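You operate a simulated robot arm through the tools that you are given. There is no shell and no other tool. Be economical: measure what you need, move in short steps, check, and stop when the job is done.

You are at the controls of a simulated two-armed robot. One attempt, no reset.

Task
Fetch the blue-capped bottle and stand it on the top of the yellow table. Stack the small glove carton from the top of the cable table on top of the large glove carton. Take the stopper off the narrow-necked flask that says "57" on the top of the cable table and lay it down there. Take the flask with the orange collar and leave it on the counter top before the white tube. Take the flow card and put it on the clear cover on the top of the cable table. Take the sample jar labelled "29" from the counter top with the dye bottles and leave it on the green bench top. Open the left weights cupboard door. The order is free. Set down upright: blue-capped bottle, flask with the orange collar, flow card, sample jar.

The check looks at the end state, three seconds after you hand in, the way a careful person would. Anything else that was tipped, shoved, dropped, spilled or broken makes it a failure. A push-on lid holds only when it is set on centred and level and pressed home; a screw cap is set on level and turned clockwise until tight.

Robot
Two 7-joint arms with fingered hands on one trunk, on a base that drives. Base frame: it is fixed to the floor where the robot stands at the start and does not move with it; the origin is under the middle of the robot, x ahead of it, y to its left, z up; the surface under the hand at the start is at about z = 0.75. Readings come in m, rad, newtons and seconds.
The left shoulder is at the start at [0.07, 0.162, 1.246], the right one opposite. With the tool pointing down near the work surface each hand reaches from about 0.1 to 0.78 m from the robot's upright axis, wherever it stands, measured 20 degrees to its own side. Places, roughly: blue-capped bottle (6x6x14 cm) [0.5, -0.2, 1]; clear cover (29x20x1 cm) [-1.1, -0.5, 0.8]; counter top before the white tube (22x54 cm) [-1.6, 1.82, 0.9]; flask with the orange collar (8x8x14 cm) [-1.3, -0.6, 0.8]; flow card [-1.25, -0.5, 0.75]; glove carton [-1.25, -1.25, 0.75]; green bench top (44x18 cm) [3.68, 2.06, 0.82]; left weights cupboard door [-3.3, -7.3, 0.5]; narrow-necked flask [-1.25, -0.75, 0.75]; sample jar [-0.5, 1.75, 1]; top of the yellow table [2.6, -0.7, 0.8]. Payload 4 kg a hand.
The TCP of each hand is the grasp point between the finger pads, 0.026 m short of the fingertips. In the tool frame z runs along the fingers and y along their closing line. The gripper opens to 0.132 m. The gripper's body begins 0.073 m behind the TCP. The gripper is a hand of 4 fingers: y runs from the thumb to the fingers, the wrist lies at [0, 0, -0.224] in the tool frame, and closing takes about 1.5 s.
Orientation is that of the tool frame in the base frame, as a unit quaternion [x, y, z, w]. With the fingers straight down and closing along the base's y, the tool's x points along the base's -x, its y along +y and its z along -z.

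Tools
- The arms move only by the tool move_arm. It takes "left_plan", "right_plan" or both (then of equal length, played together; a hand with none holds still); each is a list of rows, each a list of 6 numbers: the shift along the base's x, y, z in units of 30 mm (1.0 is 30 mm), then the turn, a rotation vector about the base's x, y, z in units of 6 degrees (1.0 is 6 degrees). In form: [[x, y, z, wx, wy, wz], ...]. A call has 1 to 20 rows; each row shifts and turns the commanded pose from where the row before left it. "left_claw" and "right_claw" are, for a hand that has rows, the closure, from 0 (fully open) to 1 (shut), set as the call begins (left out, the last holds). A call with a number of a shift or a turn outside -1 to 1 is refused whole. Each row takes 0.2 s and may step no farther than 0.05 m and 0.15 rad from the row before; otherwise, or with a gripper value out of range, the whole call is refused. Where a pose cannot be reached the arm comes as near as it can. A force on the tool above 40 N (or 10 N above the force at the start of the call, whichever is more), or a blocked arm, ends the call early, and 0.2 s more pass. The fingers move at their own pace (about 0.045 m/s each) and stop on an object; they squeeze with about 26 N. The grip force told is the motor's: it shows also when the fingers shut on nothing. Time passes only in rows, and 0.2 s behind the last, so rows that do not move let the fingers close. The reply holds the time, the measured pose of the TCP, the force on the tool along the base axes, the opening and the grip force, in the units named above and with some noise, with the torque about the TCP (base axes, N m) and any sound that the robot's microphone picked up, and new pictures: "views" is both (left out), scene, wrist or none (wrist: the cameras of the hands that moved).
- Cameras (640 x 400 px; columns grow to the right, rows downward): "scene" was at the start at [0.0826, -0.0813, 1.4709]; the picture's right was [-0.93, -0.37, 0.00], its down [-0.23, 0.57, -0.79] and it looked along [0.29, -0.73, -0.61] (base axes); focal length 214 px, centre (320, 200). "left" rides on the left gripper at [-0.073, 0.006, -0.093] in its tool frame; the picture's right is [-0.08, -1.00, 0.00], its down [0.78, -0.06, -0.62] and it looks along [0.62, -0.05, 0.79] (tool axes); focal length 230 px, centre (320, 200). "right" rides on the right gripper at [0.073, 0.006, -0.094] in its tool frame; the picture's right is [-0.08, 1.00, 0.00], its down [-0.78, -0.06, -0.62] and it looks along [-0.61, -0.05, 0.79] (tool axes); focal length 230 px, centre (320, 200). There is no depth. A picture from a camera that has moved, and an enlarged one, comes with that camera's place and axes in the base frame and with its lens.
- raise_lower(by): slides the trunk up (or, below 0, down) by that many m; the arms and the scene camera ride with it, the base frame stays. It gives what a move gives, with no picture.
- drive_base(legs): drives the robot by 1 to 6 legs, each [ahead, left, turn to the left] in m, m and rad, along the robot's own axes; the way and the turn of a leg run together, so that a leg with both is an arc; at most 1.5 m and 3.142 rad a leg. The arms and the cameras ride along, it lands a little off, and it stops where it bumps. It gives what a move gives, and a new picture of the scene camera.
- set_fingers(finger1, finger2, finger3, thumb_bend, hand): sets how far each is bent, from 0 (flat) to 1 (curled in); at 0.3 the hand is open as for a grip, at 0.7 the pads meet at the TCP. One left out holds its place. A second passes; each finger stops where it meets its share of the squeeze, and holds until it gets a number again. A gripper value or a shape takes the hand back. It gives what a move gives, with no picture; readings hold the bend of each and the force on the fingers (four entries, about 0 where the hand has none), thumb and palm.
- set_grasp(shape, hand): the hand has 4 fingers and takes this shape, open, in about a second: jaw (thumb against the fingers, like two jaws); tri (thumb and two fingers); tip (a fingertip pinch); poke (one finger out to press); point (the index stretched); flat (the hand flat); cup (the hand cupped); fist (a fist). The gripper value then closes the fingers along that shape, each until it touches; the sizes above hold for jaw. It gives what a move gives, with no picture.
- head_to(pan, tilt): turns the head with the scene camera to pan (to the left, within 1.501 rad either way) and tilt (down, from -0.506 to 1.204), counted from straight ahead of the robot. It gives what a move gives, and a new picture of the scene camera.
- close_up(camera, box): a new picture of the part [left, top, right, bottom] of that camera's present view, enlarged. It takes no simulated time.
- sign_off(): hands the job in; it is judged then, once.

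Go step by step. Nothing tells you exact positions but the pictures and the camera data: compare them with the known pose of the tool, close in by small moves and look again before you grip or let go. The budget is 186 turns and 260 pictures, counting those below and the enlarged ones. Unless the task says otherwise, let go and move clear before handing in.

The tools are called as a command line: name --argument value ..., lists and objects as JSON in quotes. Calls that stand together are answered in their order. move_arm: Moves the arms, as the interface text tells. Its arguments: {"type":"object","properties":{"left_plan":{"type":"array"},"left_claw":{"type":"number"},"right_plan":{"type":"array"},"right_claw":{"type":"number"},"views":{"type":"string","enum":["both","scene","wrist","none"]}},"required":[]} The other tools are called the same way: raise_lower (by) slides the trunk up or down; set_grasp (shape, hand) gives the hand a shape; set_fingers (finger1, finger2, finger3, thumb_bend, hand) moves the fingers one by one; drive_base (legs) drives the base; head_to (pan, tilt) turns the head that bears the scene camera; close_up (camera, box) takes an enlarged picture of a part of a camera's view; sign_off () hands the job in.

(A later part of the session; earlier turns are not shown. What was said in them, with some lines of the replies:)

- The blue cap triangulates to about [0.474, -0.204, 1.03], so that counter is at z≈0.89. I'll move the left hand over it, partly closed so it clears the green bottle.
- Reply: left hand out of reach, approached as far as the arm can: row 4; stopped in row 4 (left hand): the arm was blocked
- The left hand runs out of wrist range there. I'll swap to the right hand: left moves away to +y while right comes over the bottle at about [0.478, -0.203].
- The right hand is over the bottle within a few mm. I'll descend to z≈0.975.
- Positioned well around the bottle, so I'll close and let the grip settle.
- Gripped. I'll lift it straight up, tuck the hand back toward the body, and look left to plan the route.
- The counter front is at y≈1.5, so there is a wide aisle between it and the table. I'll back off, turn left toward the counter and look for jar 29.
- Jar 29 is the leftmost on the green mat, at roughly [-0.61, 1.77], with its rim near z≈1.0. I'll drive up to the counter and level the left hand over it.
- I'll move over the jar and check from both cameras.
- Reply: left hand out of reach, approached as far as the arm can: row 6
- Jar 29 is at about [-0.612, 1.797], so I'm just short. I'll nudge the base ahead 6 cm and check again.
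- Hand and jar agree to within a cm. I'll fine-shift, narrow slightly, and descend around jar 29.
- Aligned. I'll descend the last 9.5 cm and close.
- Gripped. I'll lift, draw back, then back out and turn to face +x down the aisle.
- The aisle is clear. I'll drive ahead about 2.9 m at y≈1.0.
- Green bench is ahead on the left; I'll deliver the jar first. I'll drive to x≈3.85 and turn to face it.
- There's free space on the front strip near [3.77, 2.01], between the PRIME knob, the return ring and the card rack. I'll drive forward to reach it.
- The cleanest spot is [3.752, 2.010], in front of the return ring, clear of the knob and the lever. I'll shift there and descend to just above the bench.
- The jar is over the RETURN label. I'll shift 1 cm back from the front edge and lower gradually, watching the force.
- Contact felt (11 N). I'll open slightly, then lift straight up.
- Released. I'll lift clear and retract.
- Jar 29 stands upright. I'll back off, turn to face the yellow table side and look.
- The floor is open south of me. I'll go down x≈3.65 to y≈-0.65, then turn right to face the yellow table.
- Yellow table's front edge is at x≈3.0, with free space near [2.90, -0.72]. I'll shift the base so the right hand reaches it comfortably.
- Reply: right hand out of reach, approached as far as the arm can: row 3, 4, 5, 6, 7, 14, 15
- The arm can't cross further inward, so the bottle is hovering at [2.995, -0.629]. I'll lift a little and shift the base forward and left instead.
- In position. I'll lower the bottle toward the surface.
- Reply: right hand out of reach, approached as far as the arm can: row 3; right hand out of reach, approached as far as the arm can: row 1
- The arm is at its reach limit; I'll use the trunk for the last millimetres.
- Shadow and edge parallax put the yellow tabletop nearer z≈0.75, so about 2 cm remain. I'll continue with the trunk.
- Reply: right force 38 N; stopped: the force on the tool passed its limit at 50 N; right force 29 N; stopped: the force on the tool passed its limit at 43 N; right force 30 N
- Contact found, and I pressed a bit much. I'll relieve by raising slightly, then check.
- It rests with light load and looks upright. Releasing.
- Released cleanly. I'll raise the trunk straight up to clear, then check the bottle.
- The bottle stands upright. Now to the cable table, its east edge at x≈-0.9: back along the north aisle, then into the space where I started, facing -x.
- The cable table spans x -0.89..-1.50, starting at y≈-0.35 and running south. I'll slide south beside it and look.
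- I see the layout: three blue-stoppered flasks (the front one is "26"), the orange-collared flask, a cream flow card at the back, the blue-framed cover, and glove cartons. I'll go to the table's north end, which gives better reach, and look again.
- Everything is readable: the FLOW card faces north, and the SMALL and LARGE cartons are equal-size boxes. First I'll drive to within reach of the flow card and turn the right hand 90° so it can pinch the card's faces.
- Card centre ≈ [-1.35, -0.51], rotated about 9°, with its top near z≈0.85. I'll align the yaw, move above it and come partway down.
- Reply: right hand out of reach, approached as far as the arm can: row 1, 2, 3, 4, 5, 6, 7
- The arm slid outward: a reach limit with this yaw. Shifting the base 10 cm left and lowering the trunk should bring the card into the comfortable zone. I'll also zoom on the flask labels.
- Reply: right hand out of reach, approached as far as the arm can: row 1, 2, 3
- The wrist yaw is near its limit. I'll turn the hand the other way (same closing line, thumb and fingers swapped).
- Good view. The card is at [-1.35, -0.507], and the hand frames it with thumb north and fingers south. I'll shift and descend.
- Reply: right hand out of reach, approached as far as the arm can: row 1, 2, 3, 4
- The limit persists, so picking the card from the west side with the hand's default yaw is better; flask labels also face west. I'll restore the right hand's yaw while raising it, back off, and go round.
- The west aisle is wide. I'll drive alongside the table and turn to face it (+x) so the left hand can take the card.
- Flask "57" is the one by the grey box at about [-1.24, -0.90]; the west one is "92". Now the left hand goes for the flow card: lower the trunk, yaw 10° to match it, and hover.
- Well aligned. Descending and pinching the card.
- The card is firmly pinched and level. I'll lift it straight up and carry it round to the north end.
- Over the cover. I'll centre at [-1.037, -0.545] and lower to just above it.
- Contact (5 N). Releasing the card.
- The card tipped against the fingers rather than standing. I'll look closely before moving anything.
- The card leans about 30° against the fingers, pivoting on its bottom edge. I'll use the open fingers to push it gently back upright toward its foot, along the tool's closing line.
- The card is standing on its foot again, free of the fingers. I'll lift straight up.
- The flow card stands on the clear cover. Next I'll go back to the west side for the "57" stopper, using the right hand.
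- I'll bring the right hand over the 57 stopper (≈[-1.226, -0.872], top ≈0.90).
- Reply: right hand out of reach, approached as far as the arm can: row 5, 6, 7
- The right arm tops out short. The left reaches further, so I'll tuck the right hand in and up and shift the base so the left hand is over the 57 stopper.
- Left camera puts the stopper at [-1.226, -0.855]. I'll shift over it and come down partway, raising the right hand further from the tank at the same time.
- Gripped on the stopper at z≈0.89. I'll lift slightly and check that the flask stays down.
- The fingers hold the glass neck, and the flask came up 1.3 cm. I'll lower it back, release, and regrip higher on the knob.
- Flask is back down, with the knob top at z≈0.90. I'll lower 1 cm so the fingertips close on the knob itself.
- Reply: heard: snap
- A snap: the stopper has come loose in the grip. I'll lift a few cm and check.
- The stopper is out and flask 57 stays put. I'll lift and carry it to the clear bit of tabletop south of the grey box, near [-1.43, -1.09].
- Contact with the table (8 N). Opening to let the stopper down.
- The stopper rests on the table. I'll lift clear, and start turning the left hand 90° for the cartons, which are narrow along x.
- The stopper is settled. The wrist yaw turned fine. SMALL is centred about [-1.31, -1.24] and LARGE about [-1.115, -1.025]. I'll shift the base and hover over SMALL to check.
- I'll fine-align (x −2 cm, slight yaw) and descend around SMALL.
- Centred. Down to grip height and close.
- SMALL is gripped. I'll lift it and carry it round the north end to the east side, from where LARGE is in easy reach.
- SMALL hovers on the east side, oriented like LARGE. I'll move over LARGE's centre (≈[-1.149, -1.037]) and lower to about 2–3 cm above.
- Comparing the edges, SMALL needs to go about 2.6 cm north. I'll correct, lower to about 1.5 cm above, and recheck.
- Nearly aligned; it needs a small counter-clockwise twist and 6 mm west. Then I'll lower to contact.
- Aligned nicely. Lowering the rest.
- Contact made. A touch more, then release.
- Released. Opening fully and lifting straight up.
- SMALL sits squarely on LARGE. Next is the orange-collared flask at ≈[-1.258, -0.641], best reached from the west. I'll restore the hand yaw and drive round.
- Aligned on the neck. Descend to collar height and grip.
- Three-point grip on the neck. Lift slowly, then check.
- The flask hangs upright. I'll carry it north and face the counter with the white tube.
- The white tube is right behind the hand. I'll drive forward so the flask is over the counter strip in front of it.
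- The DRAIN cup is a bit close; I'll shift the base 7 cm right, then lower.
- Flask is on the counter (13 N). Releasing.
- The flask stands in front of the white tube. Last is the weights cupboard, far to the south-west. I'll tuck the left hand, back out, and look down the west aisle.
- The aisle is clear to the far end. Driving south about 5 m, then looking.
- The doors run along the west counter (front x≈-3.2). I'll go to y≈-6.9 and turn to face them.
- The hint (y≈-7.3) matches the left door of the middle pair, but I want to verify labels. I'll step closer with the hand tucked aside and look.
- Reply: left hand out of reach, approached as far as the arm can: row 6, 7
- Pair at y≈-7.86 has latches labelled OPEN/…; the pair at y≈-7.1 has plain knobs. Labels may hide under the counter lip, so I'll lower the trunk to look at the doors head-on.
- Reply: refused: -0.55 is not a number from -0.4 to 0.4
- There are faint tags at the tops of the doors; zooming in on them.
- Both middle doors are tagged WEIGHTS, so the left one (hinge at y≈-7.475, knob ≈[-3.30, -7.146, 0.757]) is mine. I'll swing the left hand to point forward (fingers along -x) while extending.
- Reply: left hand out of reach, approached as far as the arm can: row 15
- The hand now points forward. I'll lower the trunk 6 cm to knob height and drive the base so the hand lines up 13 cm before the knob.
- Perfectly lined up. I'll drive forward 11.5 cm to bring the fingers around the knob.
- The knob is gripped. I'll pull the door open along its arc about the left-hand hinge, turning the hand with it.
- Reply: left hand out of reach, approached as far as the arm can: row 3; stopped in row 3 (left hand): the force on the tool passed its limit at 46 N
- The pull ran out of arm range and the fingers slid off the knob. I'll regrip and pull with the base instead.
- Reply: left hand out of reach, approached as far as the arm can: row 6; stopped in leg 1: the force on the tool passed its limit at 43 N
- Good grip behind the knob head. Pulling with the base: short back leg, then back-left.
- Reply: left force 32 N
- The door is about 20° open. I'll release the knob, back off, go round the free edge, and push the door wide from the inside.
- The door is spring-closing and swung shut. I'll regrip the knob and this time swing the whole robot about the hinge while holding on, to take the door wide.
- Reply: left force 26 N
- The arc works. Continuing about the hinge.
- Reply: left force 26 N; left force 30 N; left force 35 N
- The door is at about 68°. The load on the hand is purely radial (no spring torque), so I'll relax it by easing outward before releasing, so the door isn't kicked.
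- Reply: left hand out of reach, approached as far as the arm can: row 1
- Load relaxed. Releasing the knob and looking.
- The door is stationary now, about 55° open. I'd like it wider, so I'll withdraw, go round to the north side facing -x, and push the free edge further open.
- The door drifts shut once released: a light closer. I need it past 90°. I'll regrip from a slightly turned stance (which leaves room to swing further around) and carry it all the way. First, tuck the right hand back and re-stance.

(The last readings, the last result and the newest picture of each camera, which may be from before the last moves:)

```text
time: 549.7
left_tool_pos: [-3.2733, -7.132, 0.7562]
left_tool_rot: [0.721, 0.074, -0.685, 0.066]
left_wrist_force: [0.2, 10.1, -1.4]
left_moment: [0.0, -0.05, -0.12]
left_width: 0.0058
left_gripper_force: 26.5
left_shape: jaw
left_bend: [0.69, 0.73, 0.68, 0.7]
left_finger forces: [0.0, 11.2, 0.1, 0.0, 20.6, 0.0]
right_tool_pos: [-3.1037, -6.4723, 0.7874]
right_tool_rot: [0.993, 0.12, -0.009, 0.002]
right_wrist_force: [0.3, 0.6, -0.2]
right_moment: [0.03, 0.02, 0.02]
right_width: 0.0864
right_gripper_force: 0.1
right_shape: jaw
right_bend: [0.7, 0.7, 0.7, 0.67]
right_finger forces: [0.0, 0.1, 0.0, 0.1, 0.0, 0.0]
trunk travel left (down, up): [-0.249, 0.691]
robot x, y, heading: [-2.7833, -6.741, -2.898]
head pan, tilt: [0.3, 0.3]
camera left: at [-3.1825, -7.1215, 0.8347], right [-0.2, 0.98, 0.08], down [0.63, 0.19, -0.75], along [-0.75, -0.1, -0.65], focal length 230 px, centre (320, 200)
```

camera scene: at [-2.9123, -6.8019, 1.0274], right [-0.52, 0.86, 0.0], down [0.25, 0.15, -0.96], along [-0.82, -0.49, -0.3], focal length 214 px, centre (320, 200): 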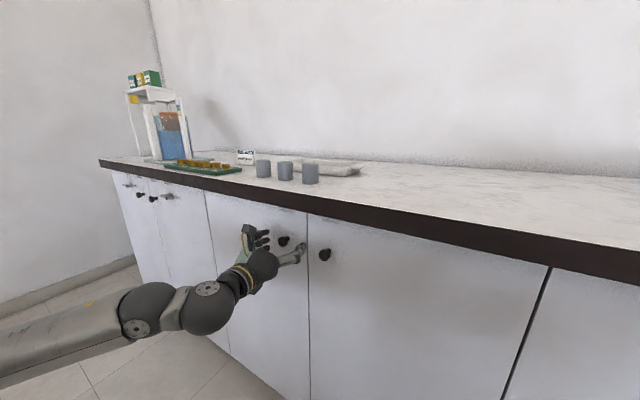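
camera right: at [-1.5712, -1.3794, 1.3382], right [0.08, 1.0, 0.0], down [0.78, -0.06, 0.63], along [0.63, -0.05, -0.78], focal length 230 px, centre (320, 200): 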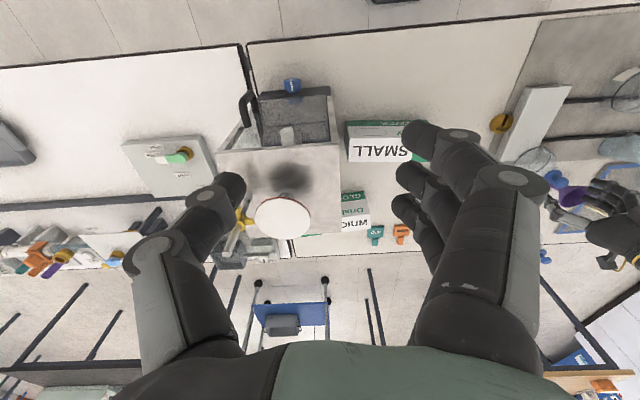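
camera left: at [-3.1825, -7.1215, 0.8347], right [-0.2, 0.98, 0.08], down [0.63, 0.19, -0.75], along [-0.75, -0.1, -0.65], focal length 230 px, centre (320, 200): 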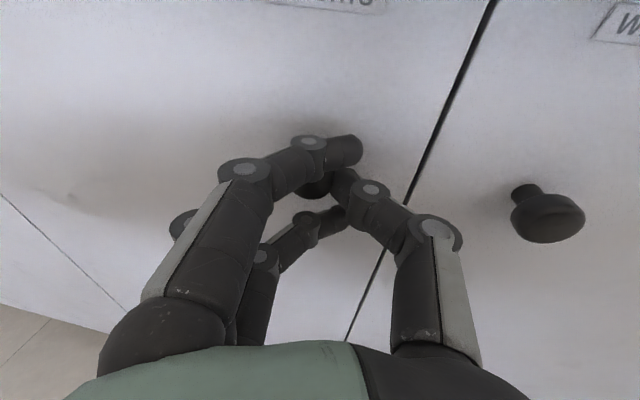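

drive_base --legs '[[-0.0616, 0.0703, -0.1], [-0.0616, 0.0703, -0.1], [-0.0616, 0.0703, -0.1]]'

```text
time: 552.3
left_tool_pos: [-3.1652, -7.1625, 0.7573]
left_tool_rot: [0.724, -0.034, -0.688, -0.036]
left_wrist_force: [6.8, 16.7, -8.5]
left_moment: [-0.06, -0.14, -0.37]
left_width: 0.0068
left_gripper_force: 26.2
left_shape: jaw
left_bend: [0.69, 0.72, 0.68, 0.7]
left_finger forces: [0.1, 9.4, 0.1, 0.0, 27.9, 0.0]
right_tool_pos: [-2.8087, -6.5817, 0.7875]
right_tool_rot: [1.0, -0.029, -0.007, 0.0]
right_wrist_force: [0.4, -0.7, 0.4]
right_moment: [0.02, -0.01, -0.01]
right_width: 0.0865
right_gripper_force: 0.1
right_shape: jaw
right_bend: [0.7, 0.7, 0.7, 0.67]
right_finger forces: [0.0, 0.1, 0.0, 0.0, 0.0, 0.1]
trunk travel left (down, up): [-0.249, 0.691]
robot x, y, heading: [-2.5797, -6.9335, 3.084]
head pan, tilt: [0.3, 0.3]
camera scene: at [-2.722, -6.9508, 1.0275], right [-0.24, 0.97, 0.0], down [0.29, 0.07, -0.96], along [-0.93, -0.23, -0.3], focal length 214 px, centre (320, 200)
```

scene: 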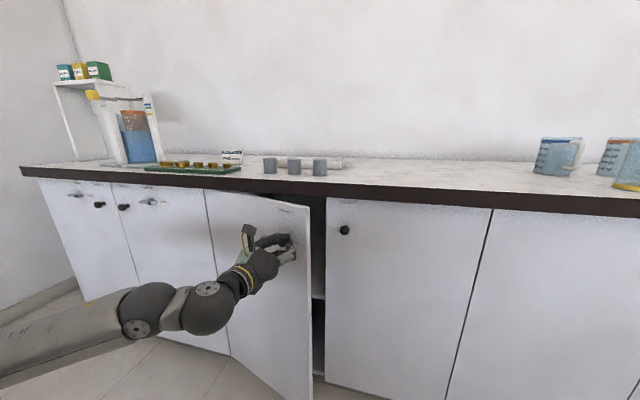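

Holding well. Continue the swing.

drive_base --legs '[[-0.0616, 0.0695, -0.1], [-0.0616, 0.0695, -0.1], [-0.0616, 0.0695, -0.1], [-0.0616, 0.0695, -0.1], [-0.0616, 0.0695, -0.1], [-0.0616, 0.0695, -0.1]]'

```text
time: 557.0
left_tool_pos: [-2.9966, -7.3036, 0.7553]
left_tool_rot: [0.682, -0.247, -0.646, -0.238]
left_wrist_force: [12.4, 9.0, -7.1]
left_moment: [-0.14, -0.08, -0.31]
left_width: 0.0058
left_gripper_force: 25.1
left_shape: jaw
left_bend: [0.69, 0.72, 0.68, 0.71]
left_finger forces: [0.0, 9.8, 0.0, 0.0, 26.2, 0.0]
right_tool_pos: [-2.3765, -7.0261, 0.7869]
right_tool_rot: [0.946, -0.323, -0.008, -0.002]
right_wrist_force: [-0.3, 0.4, -0.1]
right_moment: [0.0, -0.01, 0.03]
right_width: 0.0859
right_gripper_force: 0.2
right_shape: jaw
right_bend: [0.7, 0.7, 0.7, 0.67]
right_finger forces: [0.1, 0.0, 0.0, 0.1, 0.0, 0.0]
trunk travel left (down, up): [-0.249, 0.691]
robot x, y, heading: [-2.3839, -7.4421, 2.486]
head pan, tilt: [0.3, 0.3]
camera scene: at [-2.5123, -7.38, 1.0275], right [0.35, 0.94, 0.0], down [0.28, -0.1, -0.96], along [-0.9, 0.33, -0.3], focal length 214 px, centre (320, 200)
```

scene: 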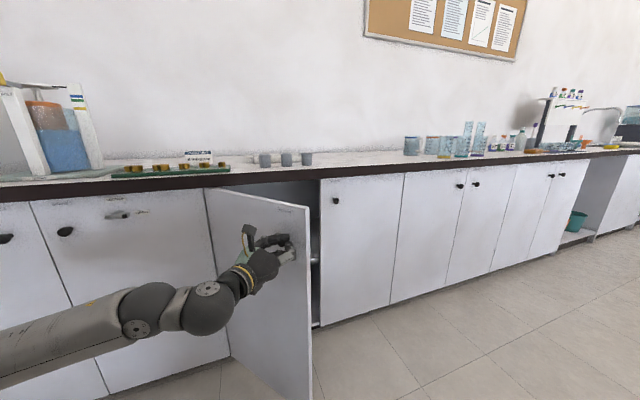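

drive_base --legs '[[-0.0616, 0.0695, -0.1], [-0.0616, 0.0695, -0.1], [-0.0616, 0.0695, -0.1], [-0.0616, 0.0695, -0.1], [-0.0616, 0.0695, -0.1]]'

```text
time: 561.0
left_tool_pos: [-2.9384, -7.4779, 0.7565]
left_tool_rot: [0.599, -0.409, -0.567, -0.392]
left_wrist_force: [9.9, 0.9, -6.8]
left_moment: [-0.12, -0.01, -0.1]
left_width: 0.0056
left_gripper_force: 26.4
left_shape: jaw
left_bend: [0.69, 0.72, 0.68, 0.71]
left_finger forces: [0.0, 11.3, 0.1, 0.0, 21.7, 0.1]
right_tool_pos: [-2.2594, -7.5336, 0.7882]
right_tool_rot: [0.836, -0.548, -0.006, -0.004]
right_wrist_force: [-0.2, 0.6, -0.4]
right_moment: [0.02, -0.01, 0.01]
right_width: 0.0863
right_gripper_force: 0.1
right_shape: jaw
right_bend: [0.7, 0.7, 0.7, 0.67]
right_finger forces: [0.0, 0.0, 0.0, 0.0, 0.0, 0.0]
trunk travel left (down, up): [-0.249, 0.691]
robot x, y, heading: [-2.471, -7.8943, 1.98]
head pan, tilt: [0.3, 0.3]
camera scene: at [-2.5497, -7.7779, 1.0275], right [0.76, 0.65, 0.0], down [0.19, -0.22, -0.96], along [-0.62, 0.72, -0.3], focal length 214 px, centre (320, 200)
```

scene: 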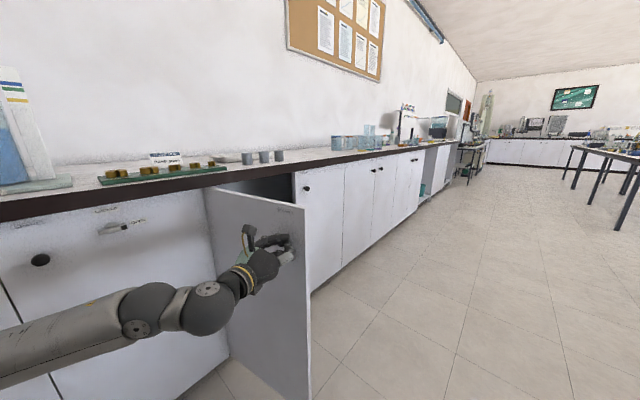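

Now about 80° with low forces, and there's room behind me (wall at y≈-8.96). A bit further, past 90°.

drive_base --legs '[[-0.0616, 0.0695, -0.1], [-0.0616, 0.0695, -0.1], [-0.0308, 0.0348, -0.05]]'

```text
time: 563.3
left_tool_pos: [-2.9445, -7.5711, 0.7562]
left_tool_rot: [0.544, -0.48, -0.513, -0.458]
left_wrist_force: [11.0, -2.8, -6.8]
left_moment: [-0.09, 0.03, -0.14]
left_width: 0.0052
left_gripper_force: 25.9
left_shape: jaw
left_bend: [0.69, 0.72, 0.68, 0.71]
left_finger forces: [0.0, 11.1, 0.0, 0.1, 22.3, 0.1]
right_tool_pos: [-2.3001, -7.7913, 0.7876]
right_tool_rot: [0.762, -0.648, -0.006, -0.005]
right_wrist_force: [0.4, -0.8, 0.5]
right_moment: [-0.01, -0.02, 0.04]
right_width: 0.0861
right_gripper_force: 0.1
right_shape: jaw
right_bend: [0.7, 0.7, 0.7, 0.67]
right_finger forces: [0.0, 0.0, 0.0, 0.0, 0.1, 0.0]
trunk travel left (down, up): [-0.249, 0.691]
robot x, y, heading: [-2.5892, -8.0843, 1.728]
head pan, tilt: [0.3, 0.3]
camera scene: at [-2.641, -7.9574, 1.0275], right [0.89, 0.45, 0.0], down [0.13, -0.26, -0.96], along [-0.43, 0.85, -0.3], focal length 214 px, centre (320, 200)
```

scene: 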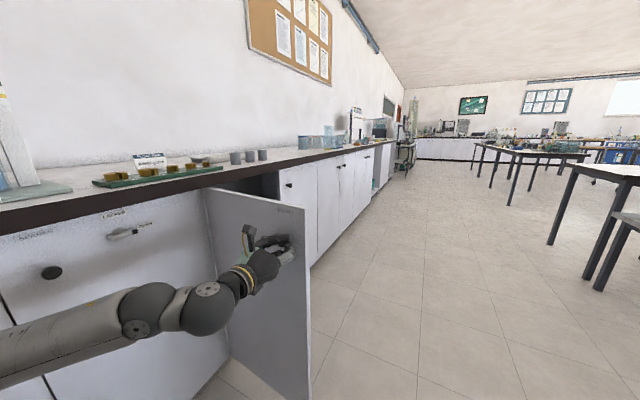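

About 94°. Releasing the knob gently here.

move_arm --left_plan '[[0.1, 0, 0, 0, 0, 0], [0, 0, 0, 0, 0, 0], [0, 0, 0, 0, 0, 0], [0, 0, 0, 0, 0, 0], [0, 0, 0, 0, 0, 0], [0, 0, 0, 0, 0, 0], [0, 0, 0, 0, 0, 0], [0, 0, 0, 0, 0, 0], [0, 0, 0, 0, 0, 0], [0, 0, 0, 0, 0, 0], [0, 0, 0, 0, 0, 0], [0, 0, 0, 0, 0, 0]]' --left_claw 0.3 --views "both"

```text
time: 565.9
left_tool_pos: [-2.9423, -7.5699, 0.7568]
left_tool_rot: [0.544, -0.48, -0.513, -0.458]
left_wrist_force: [-0.1, 0.1, -0.4]
left_moment: [0.03, -0.03, 0.0]
left_width: 0.0922
left_gripper_force: 0.0
left_shape: jaw
left_bend: [0.68, 0.68, 0.67, 0.64]
left_finger forces: [0.0, 0.0, 0.1, 0.0, 0.0, 0.1]
right_tool_pos: [-2.3016, -7.7911, 0.788]
right_tool_rot: [0.762, -0.647, -0.006, -0.005]
right_wrist_force: [0.2, 0.0, 0.0]
right_moment: [0.02, -0.01, 0.03]
right_width: 0.0859
right_gripper_force: 0.1
right_shape: jaw
right_bend: [0.7, 0.7, 0.7, 0.67]
right_finger forces: [0.0, 0.0, 0.1, 0.1, 0.0, 0.0]
trunk travel left (down, up): [-0.249, 0.691]
robot x, y, heading: [-2.5909, -8.0886, 1.734]
head pan, tilt: [0.3, 0.3]
camera scene: at [-2.6413, -7.9572, 1.0275], right [0.89, 0.45, 0.0], down [0.13, -0.26, -0.96], along [-0.43, 0.85, -0.3], focal length 214 px, centre (320, 200)
camera left: at [-2.9359, -7.6599, 0.8343], right [0.99, 0.12, 0.08], down [0.14, -0.65, -0.75], along [-0.04, 0.75, -0.66], focal length 230 px, centre (320, 200)
```

scene: 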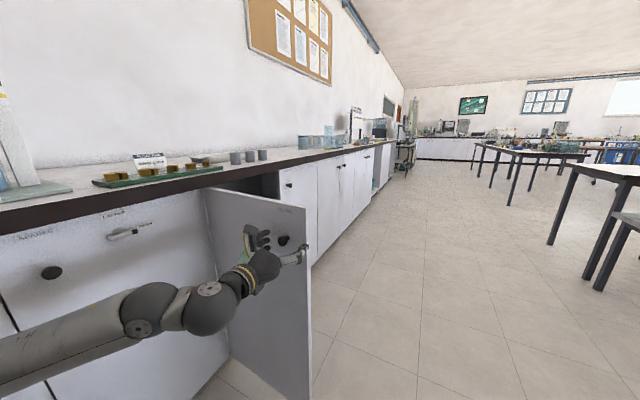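
left: 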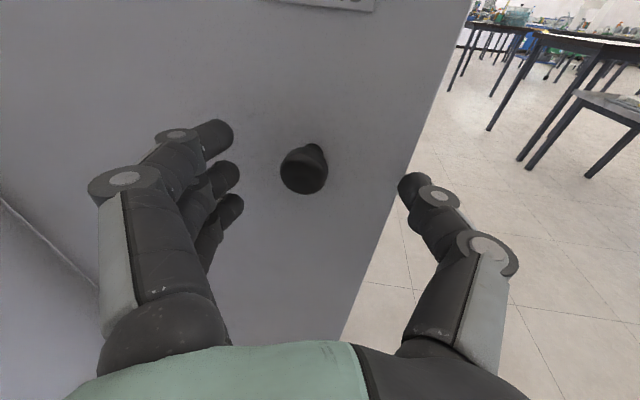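

The door hasn't moved. I'll withdraw straight back and watch.

drive_base --legs '[[-0.18, 0, 0]]'

move_arm --left_plan '[[0, 0, 0, 0, 0, 0], [0, 0, 0, 0, 0, 0], [0, 0, 0, 0, 0, 0], [0, 0, 0, 0, 0, 0], [0, 0, 0, 0, 0, 0], [0, 0, 0, 0, 0, 0], [0, 0, 0, 0, 0, 0], [0, 0, 0, 0, 0, 0], [0, 0, 0, 0, 0, 0], [0, 0, 0, 0, 0, 0], [0, 0, 0, 0, 0, 0], [0, 0, 0, 0, 0, 0], [0, 0, 0, 0, 0, 0], [0, 0, 0, 0, 0, 0], [0, 0, 0, 0, 0, 0], [0, 0, 0, 0, 0, 0], [0, 0, 0, 0, 0, 0], [0, 0, 0, 0, 0, 0], [0, 0, 0, 0, 0, 0], [0, 0, 0, 0, 0, 0]]' --views "scene"

```text
time: 567.4
left_tool_pos: [-2.9129, -7.7485, 0.7558]
left_tool_rot: [0.544, -0.48, -0.513, -0.458]
left_wrist_force: [-0.6, 0.2, 0.4]
left_moment: [-0.01, -0.02, 0.03]
left_width: 0.092
left_gripper_force: 0.1
left_shape: jaw
left_bend: [0.68, 0.68, 0.67, 0.64]
left_finger forces: [0.0, 0.1, 0.0, 0.0, 0.0, 0.1]
right_tool_pos: [-2.2718, -7.9707, 0.7882]
right_tool_rot: [0.762, -0.647, -0.006, -0.005]
right_wrist_force: [-0.4, -0.8, -0.3]
right_moment: [0.03, 0.01, 0.0]
right_width: 0.0862
right_gripper_force: 0.0
right_shape: jaw
right_bend: [0.7, 0.7, 0.7, 0.67]
right_finger forces: [0.0, 0.0, 0.0, 0.1, 0.1, 0.0]
trunk travel left (down, up): [-0.249, 0.691]
robot x, y, heading: [-2.5588, -8.2656, 1.736]
head pan, tilt: [0.3, 0.3]
camera scene: at [-2.6118, -8.1363, 1.0276], right [0.89, 0.45, 0.0], down [0.13, -0.26, -0.96], along [-0.43, 0.86, -0.3], focal length 214 px, centre (320, 200)
```

scene: 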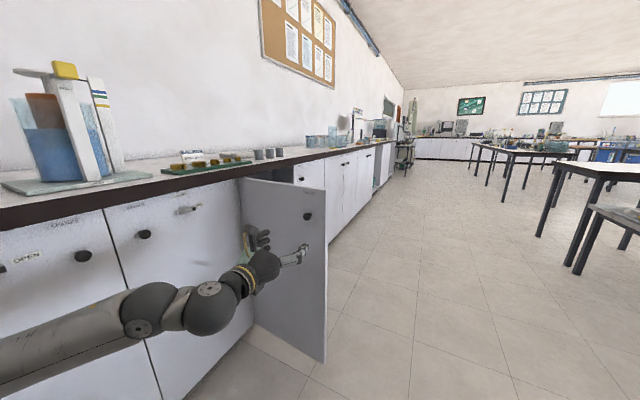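

```text
time: 571.6
left_tool_pos: [-2.9131, -7.7478, 0.7559]
left_tool_rot: [0.544, -0.48, -0.513, -0.459]
left_wrist_force: [0.7, 0.3, 0.0]
left_moment: [0.02, 0.01, 0.0]
left_width: 0.0921
left_gripper_force: 0.2
left_shape: jaw
left_bend: [0.68, 0.68, 0.67, 0.64]
left_finger forces: [0.0, 0.1, 0.0, 0.0, 0.0, 0.1]
right_tool_pos: [-2.2721, -7.9698, 0.7879]
right_tool_rot: [0.762, -0.647, -0.006, -0.005]
right_wrist_force: [-0.9, -0.4, -0.1]
right_moment: [-0.01, 0.04, 0.01]
right_width: 0.0863
right_gripper_force: 0.0
right_shape: jaw
right_bend: [0.7, 0.7, 0.7, 0.67]
right_finger forces: [0.0, 0.1, 0.0, 0.1, 0.0, 0.0]
trunk travel left (down, up): [-0.249, 0.691]
robot x, y, heading: [-2.563, -8.2686, 1.734]
head pan, tilt: [0.3, 0.3]
camera scene: at [-2.6119, -8.1357, 1.0275], right [0.9, 0.45, 0.0], down [0.13, -0.26, -0.96], along [-0.43, 0.85, -0.3], focal length 214 px, centre (320, 200)
```

scene: 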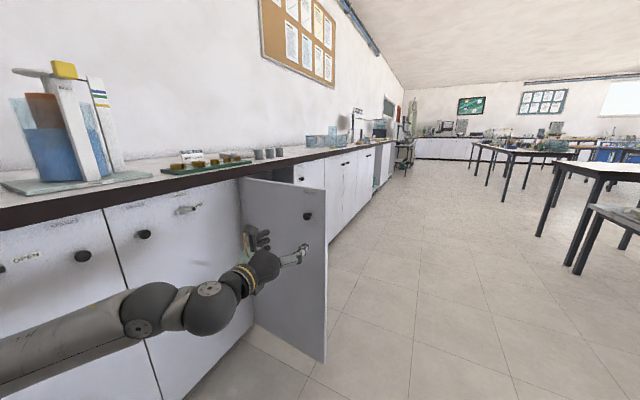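

The door has stayed wide open on its own for over four seconds and the hand is clear, so I'm handing in.

sign_off

```text
The job is handed in.
```

All seven tasks are done and handed in, and every item was where it should be when I last looked at it.

- **Blue-capped bottle:** it stands upright on the yellow table.
- **Glove cartons:** SMALL is stacked squarely on LARGE on the cable table.
- **Stopper from flask "57":** it is out and on the cable table; when I let go it was standing on its plug rather than lying on its side. My first grip caught the glass neck and lifted the flask about 1.3 cm, and I set it straight back down.
- **Orange-collared flask:** it stands on the counter in front of the white tube.
- **Flow card:** it stands upright on the clear cover. It tipped against the fingers when I let go, and I pushed it back onto its foot.
- **Sample jar "29":** it stands on the green bench top.
- **Left weights cupboard door:** it is open past 90° and held there on its own for over four seconds. It swung shut twice when I let go at smaller angles.
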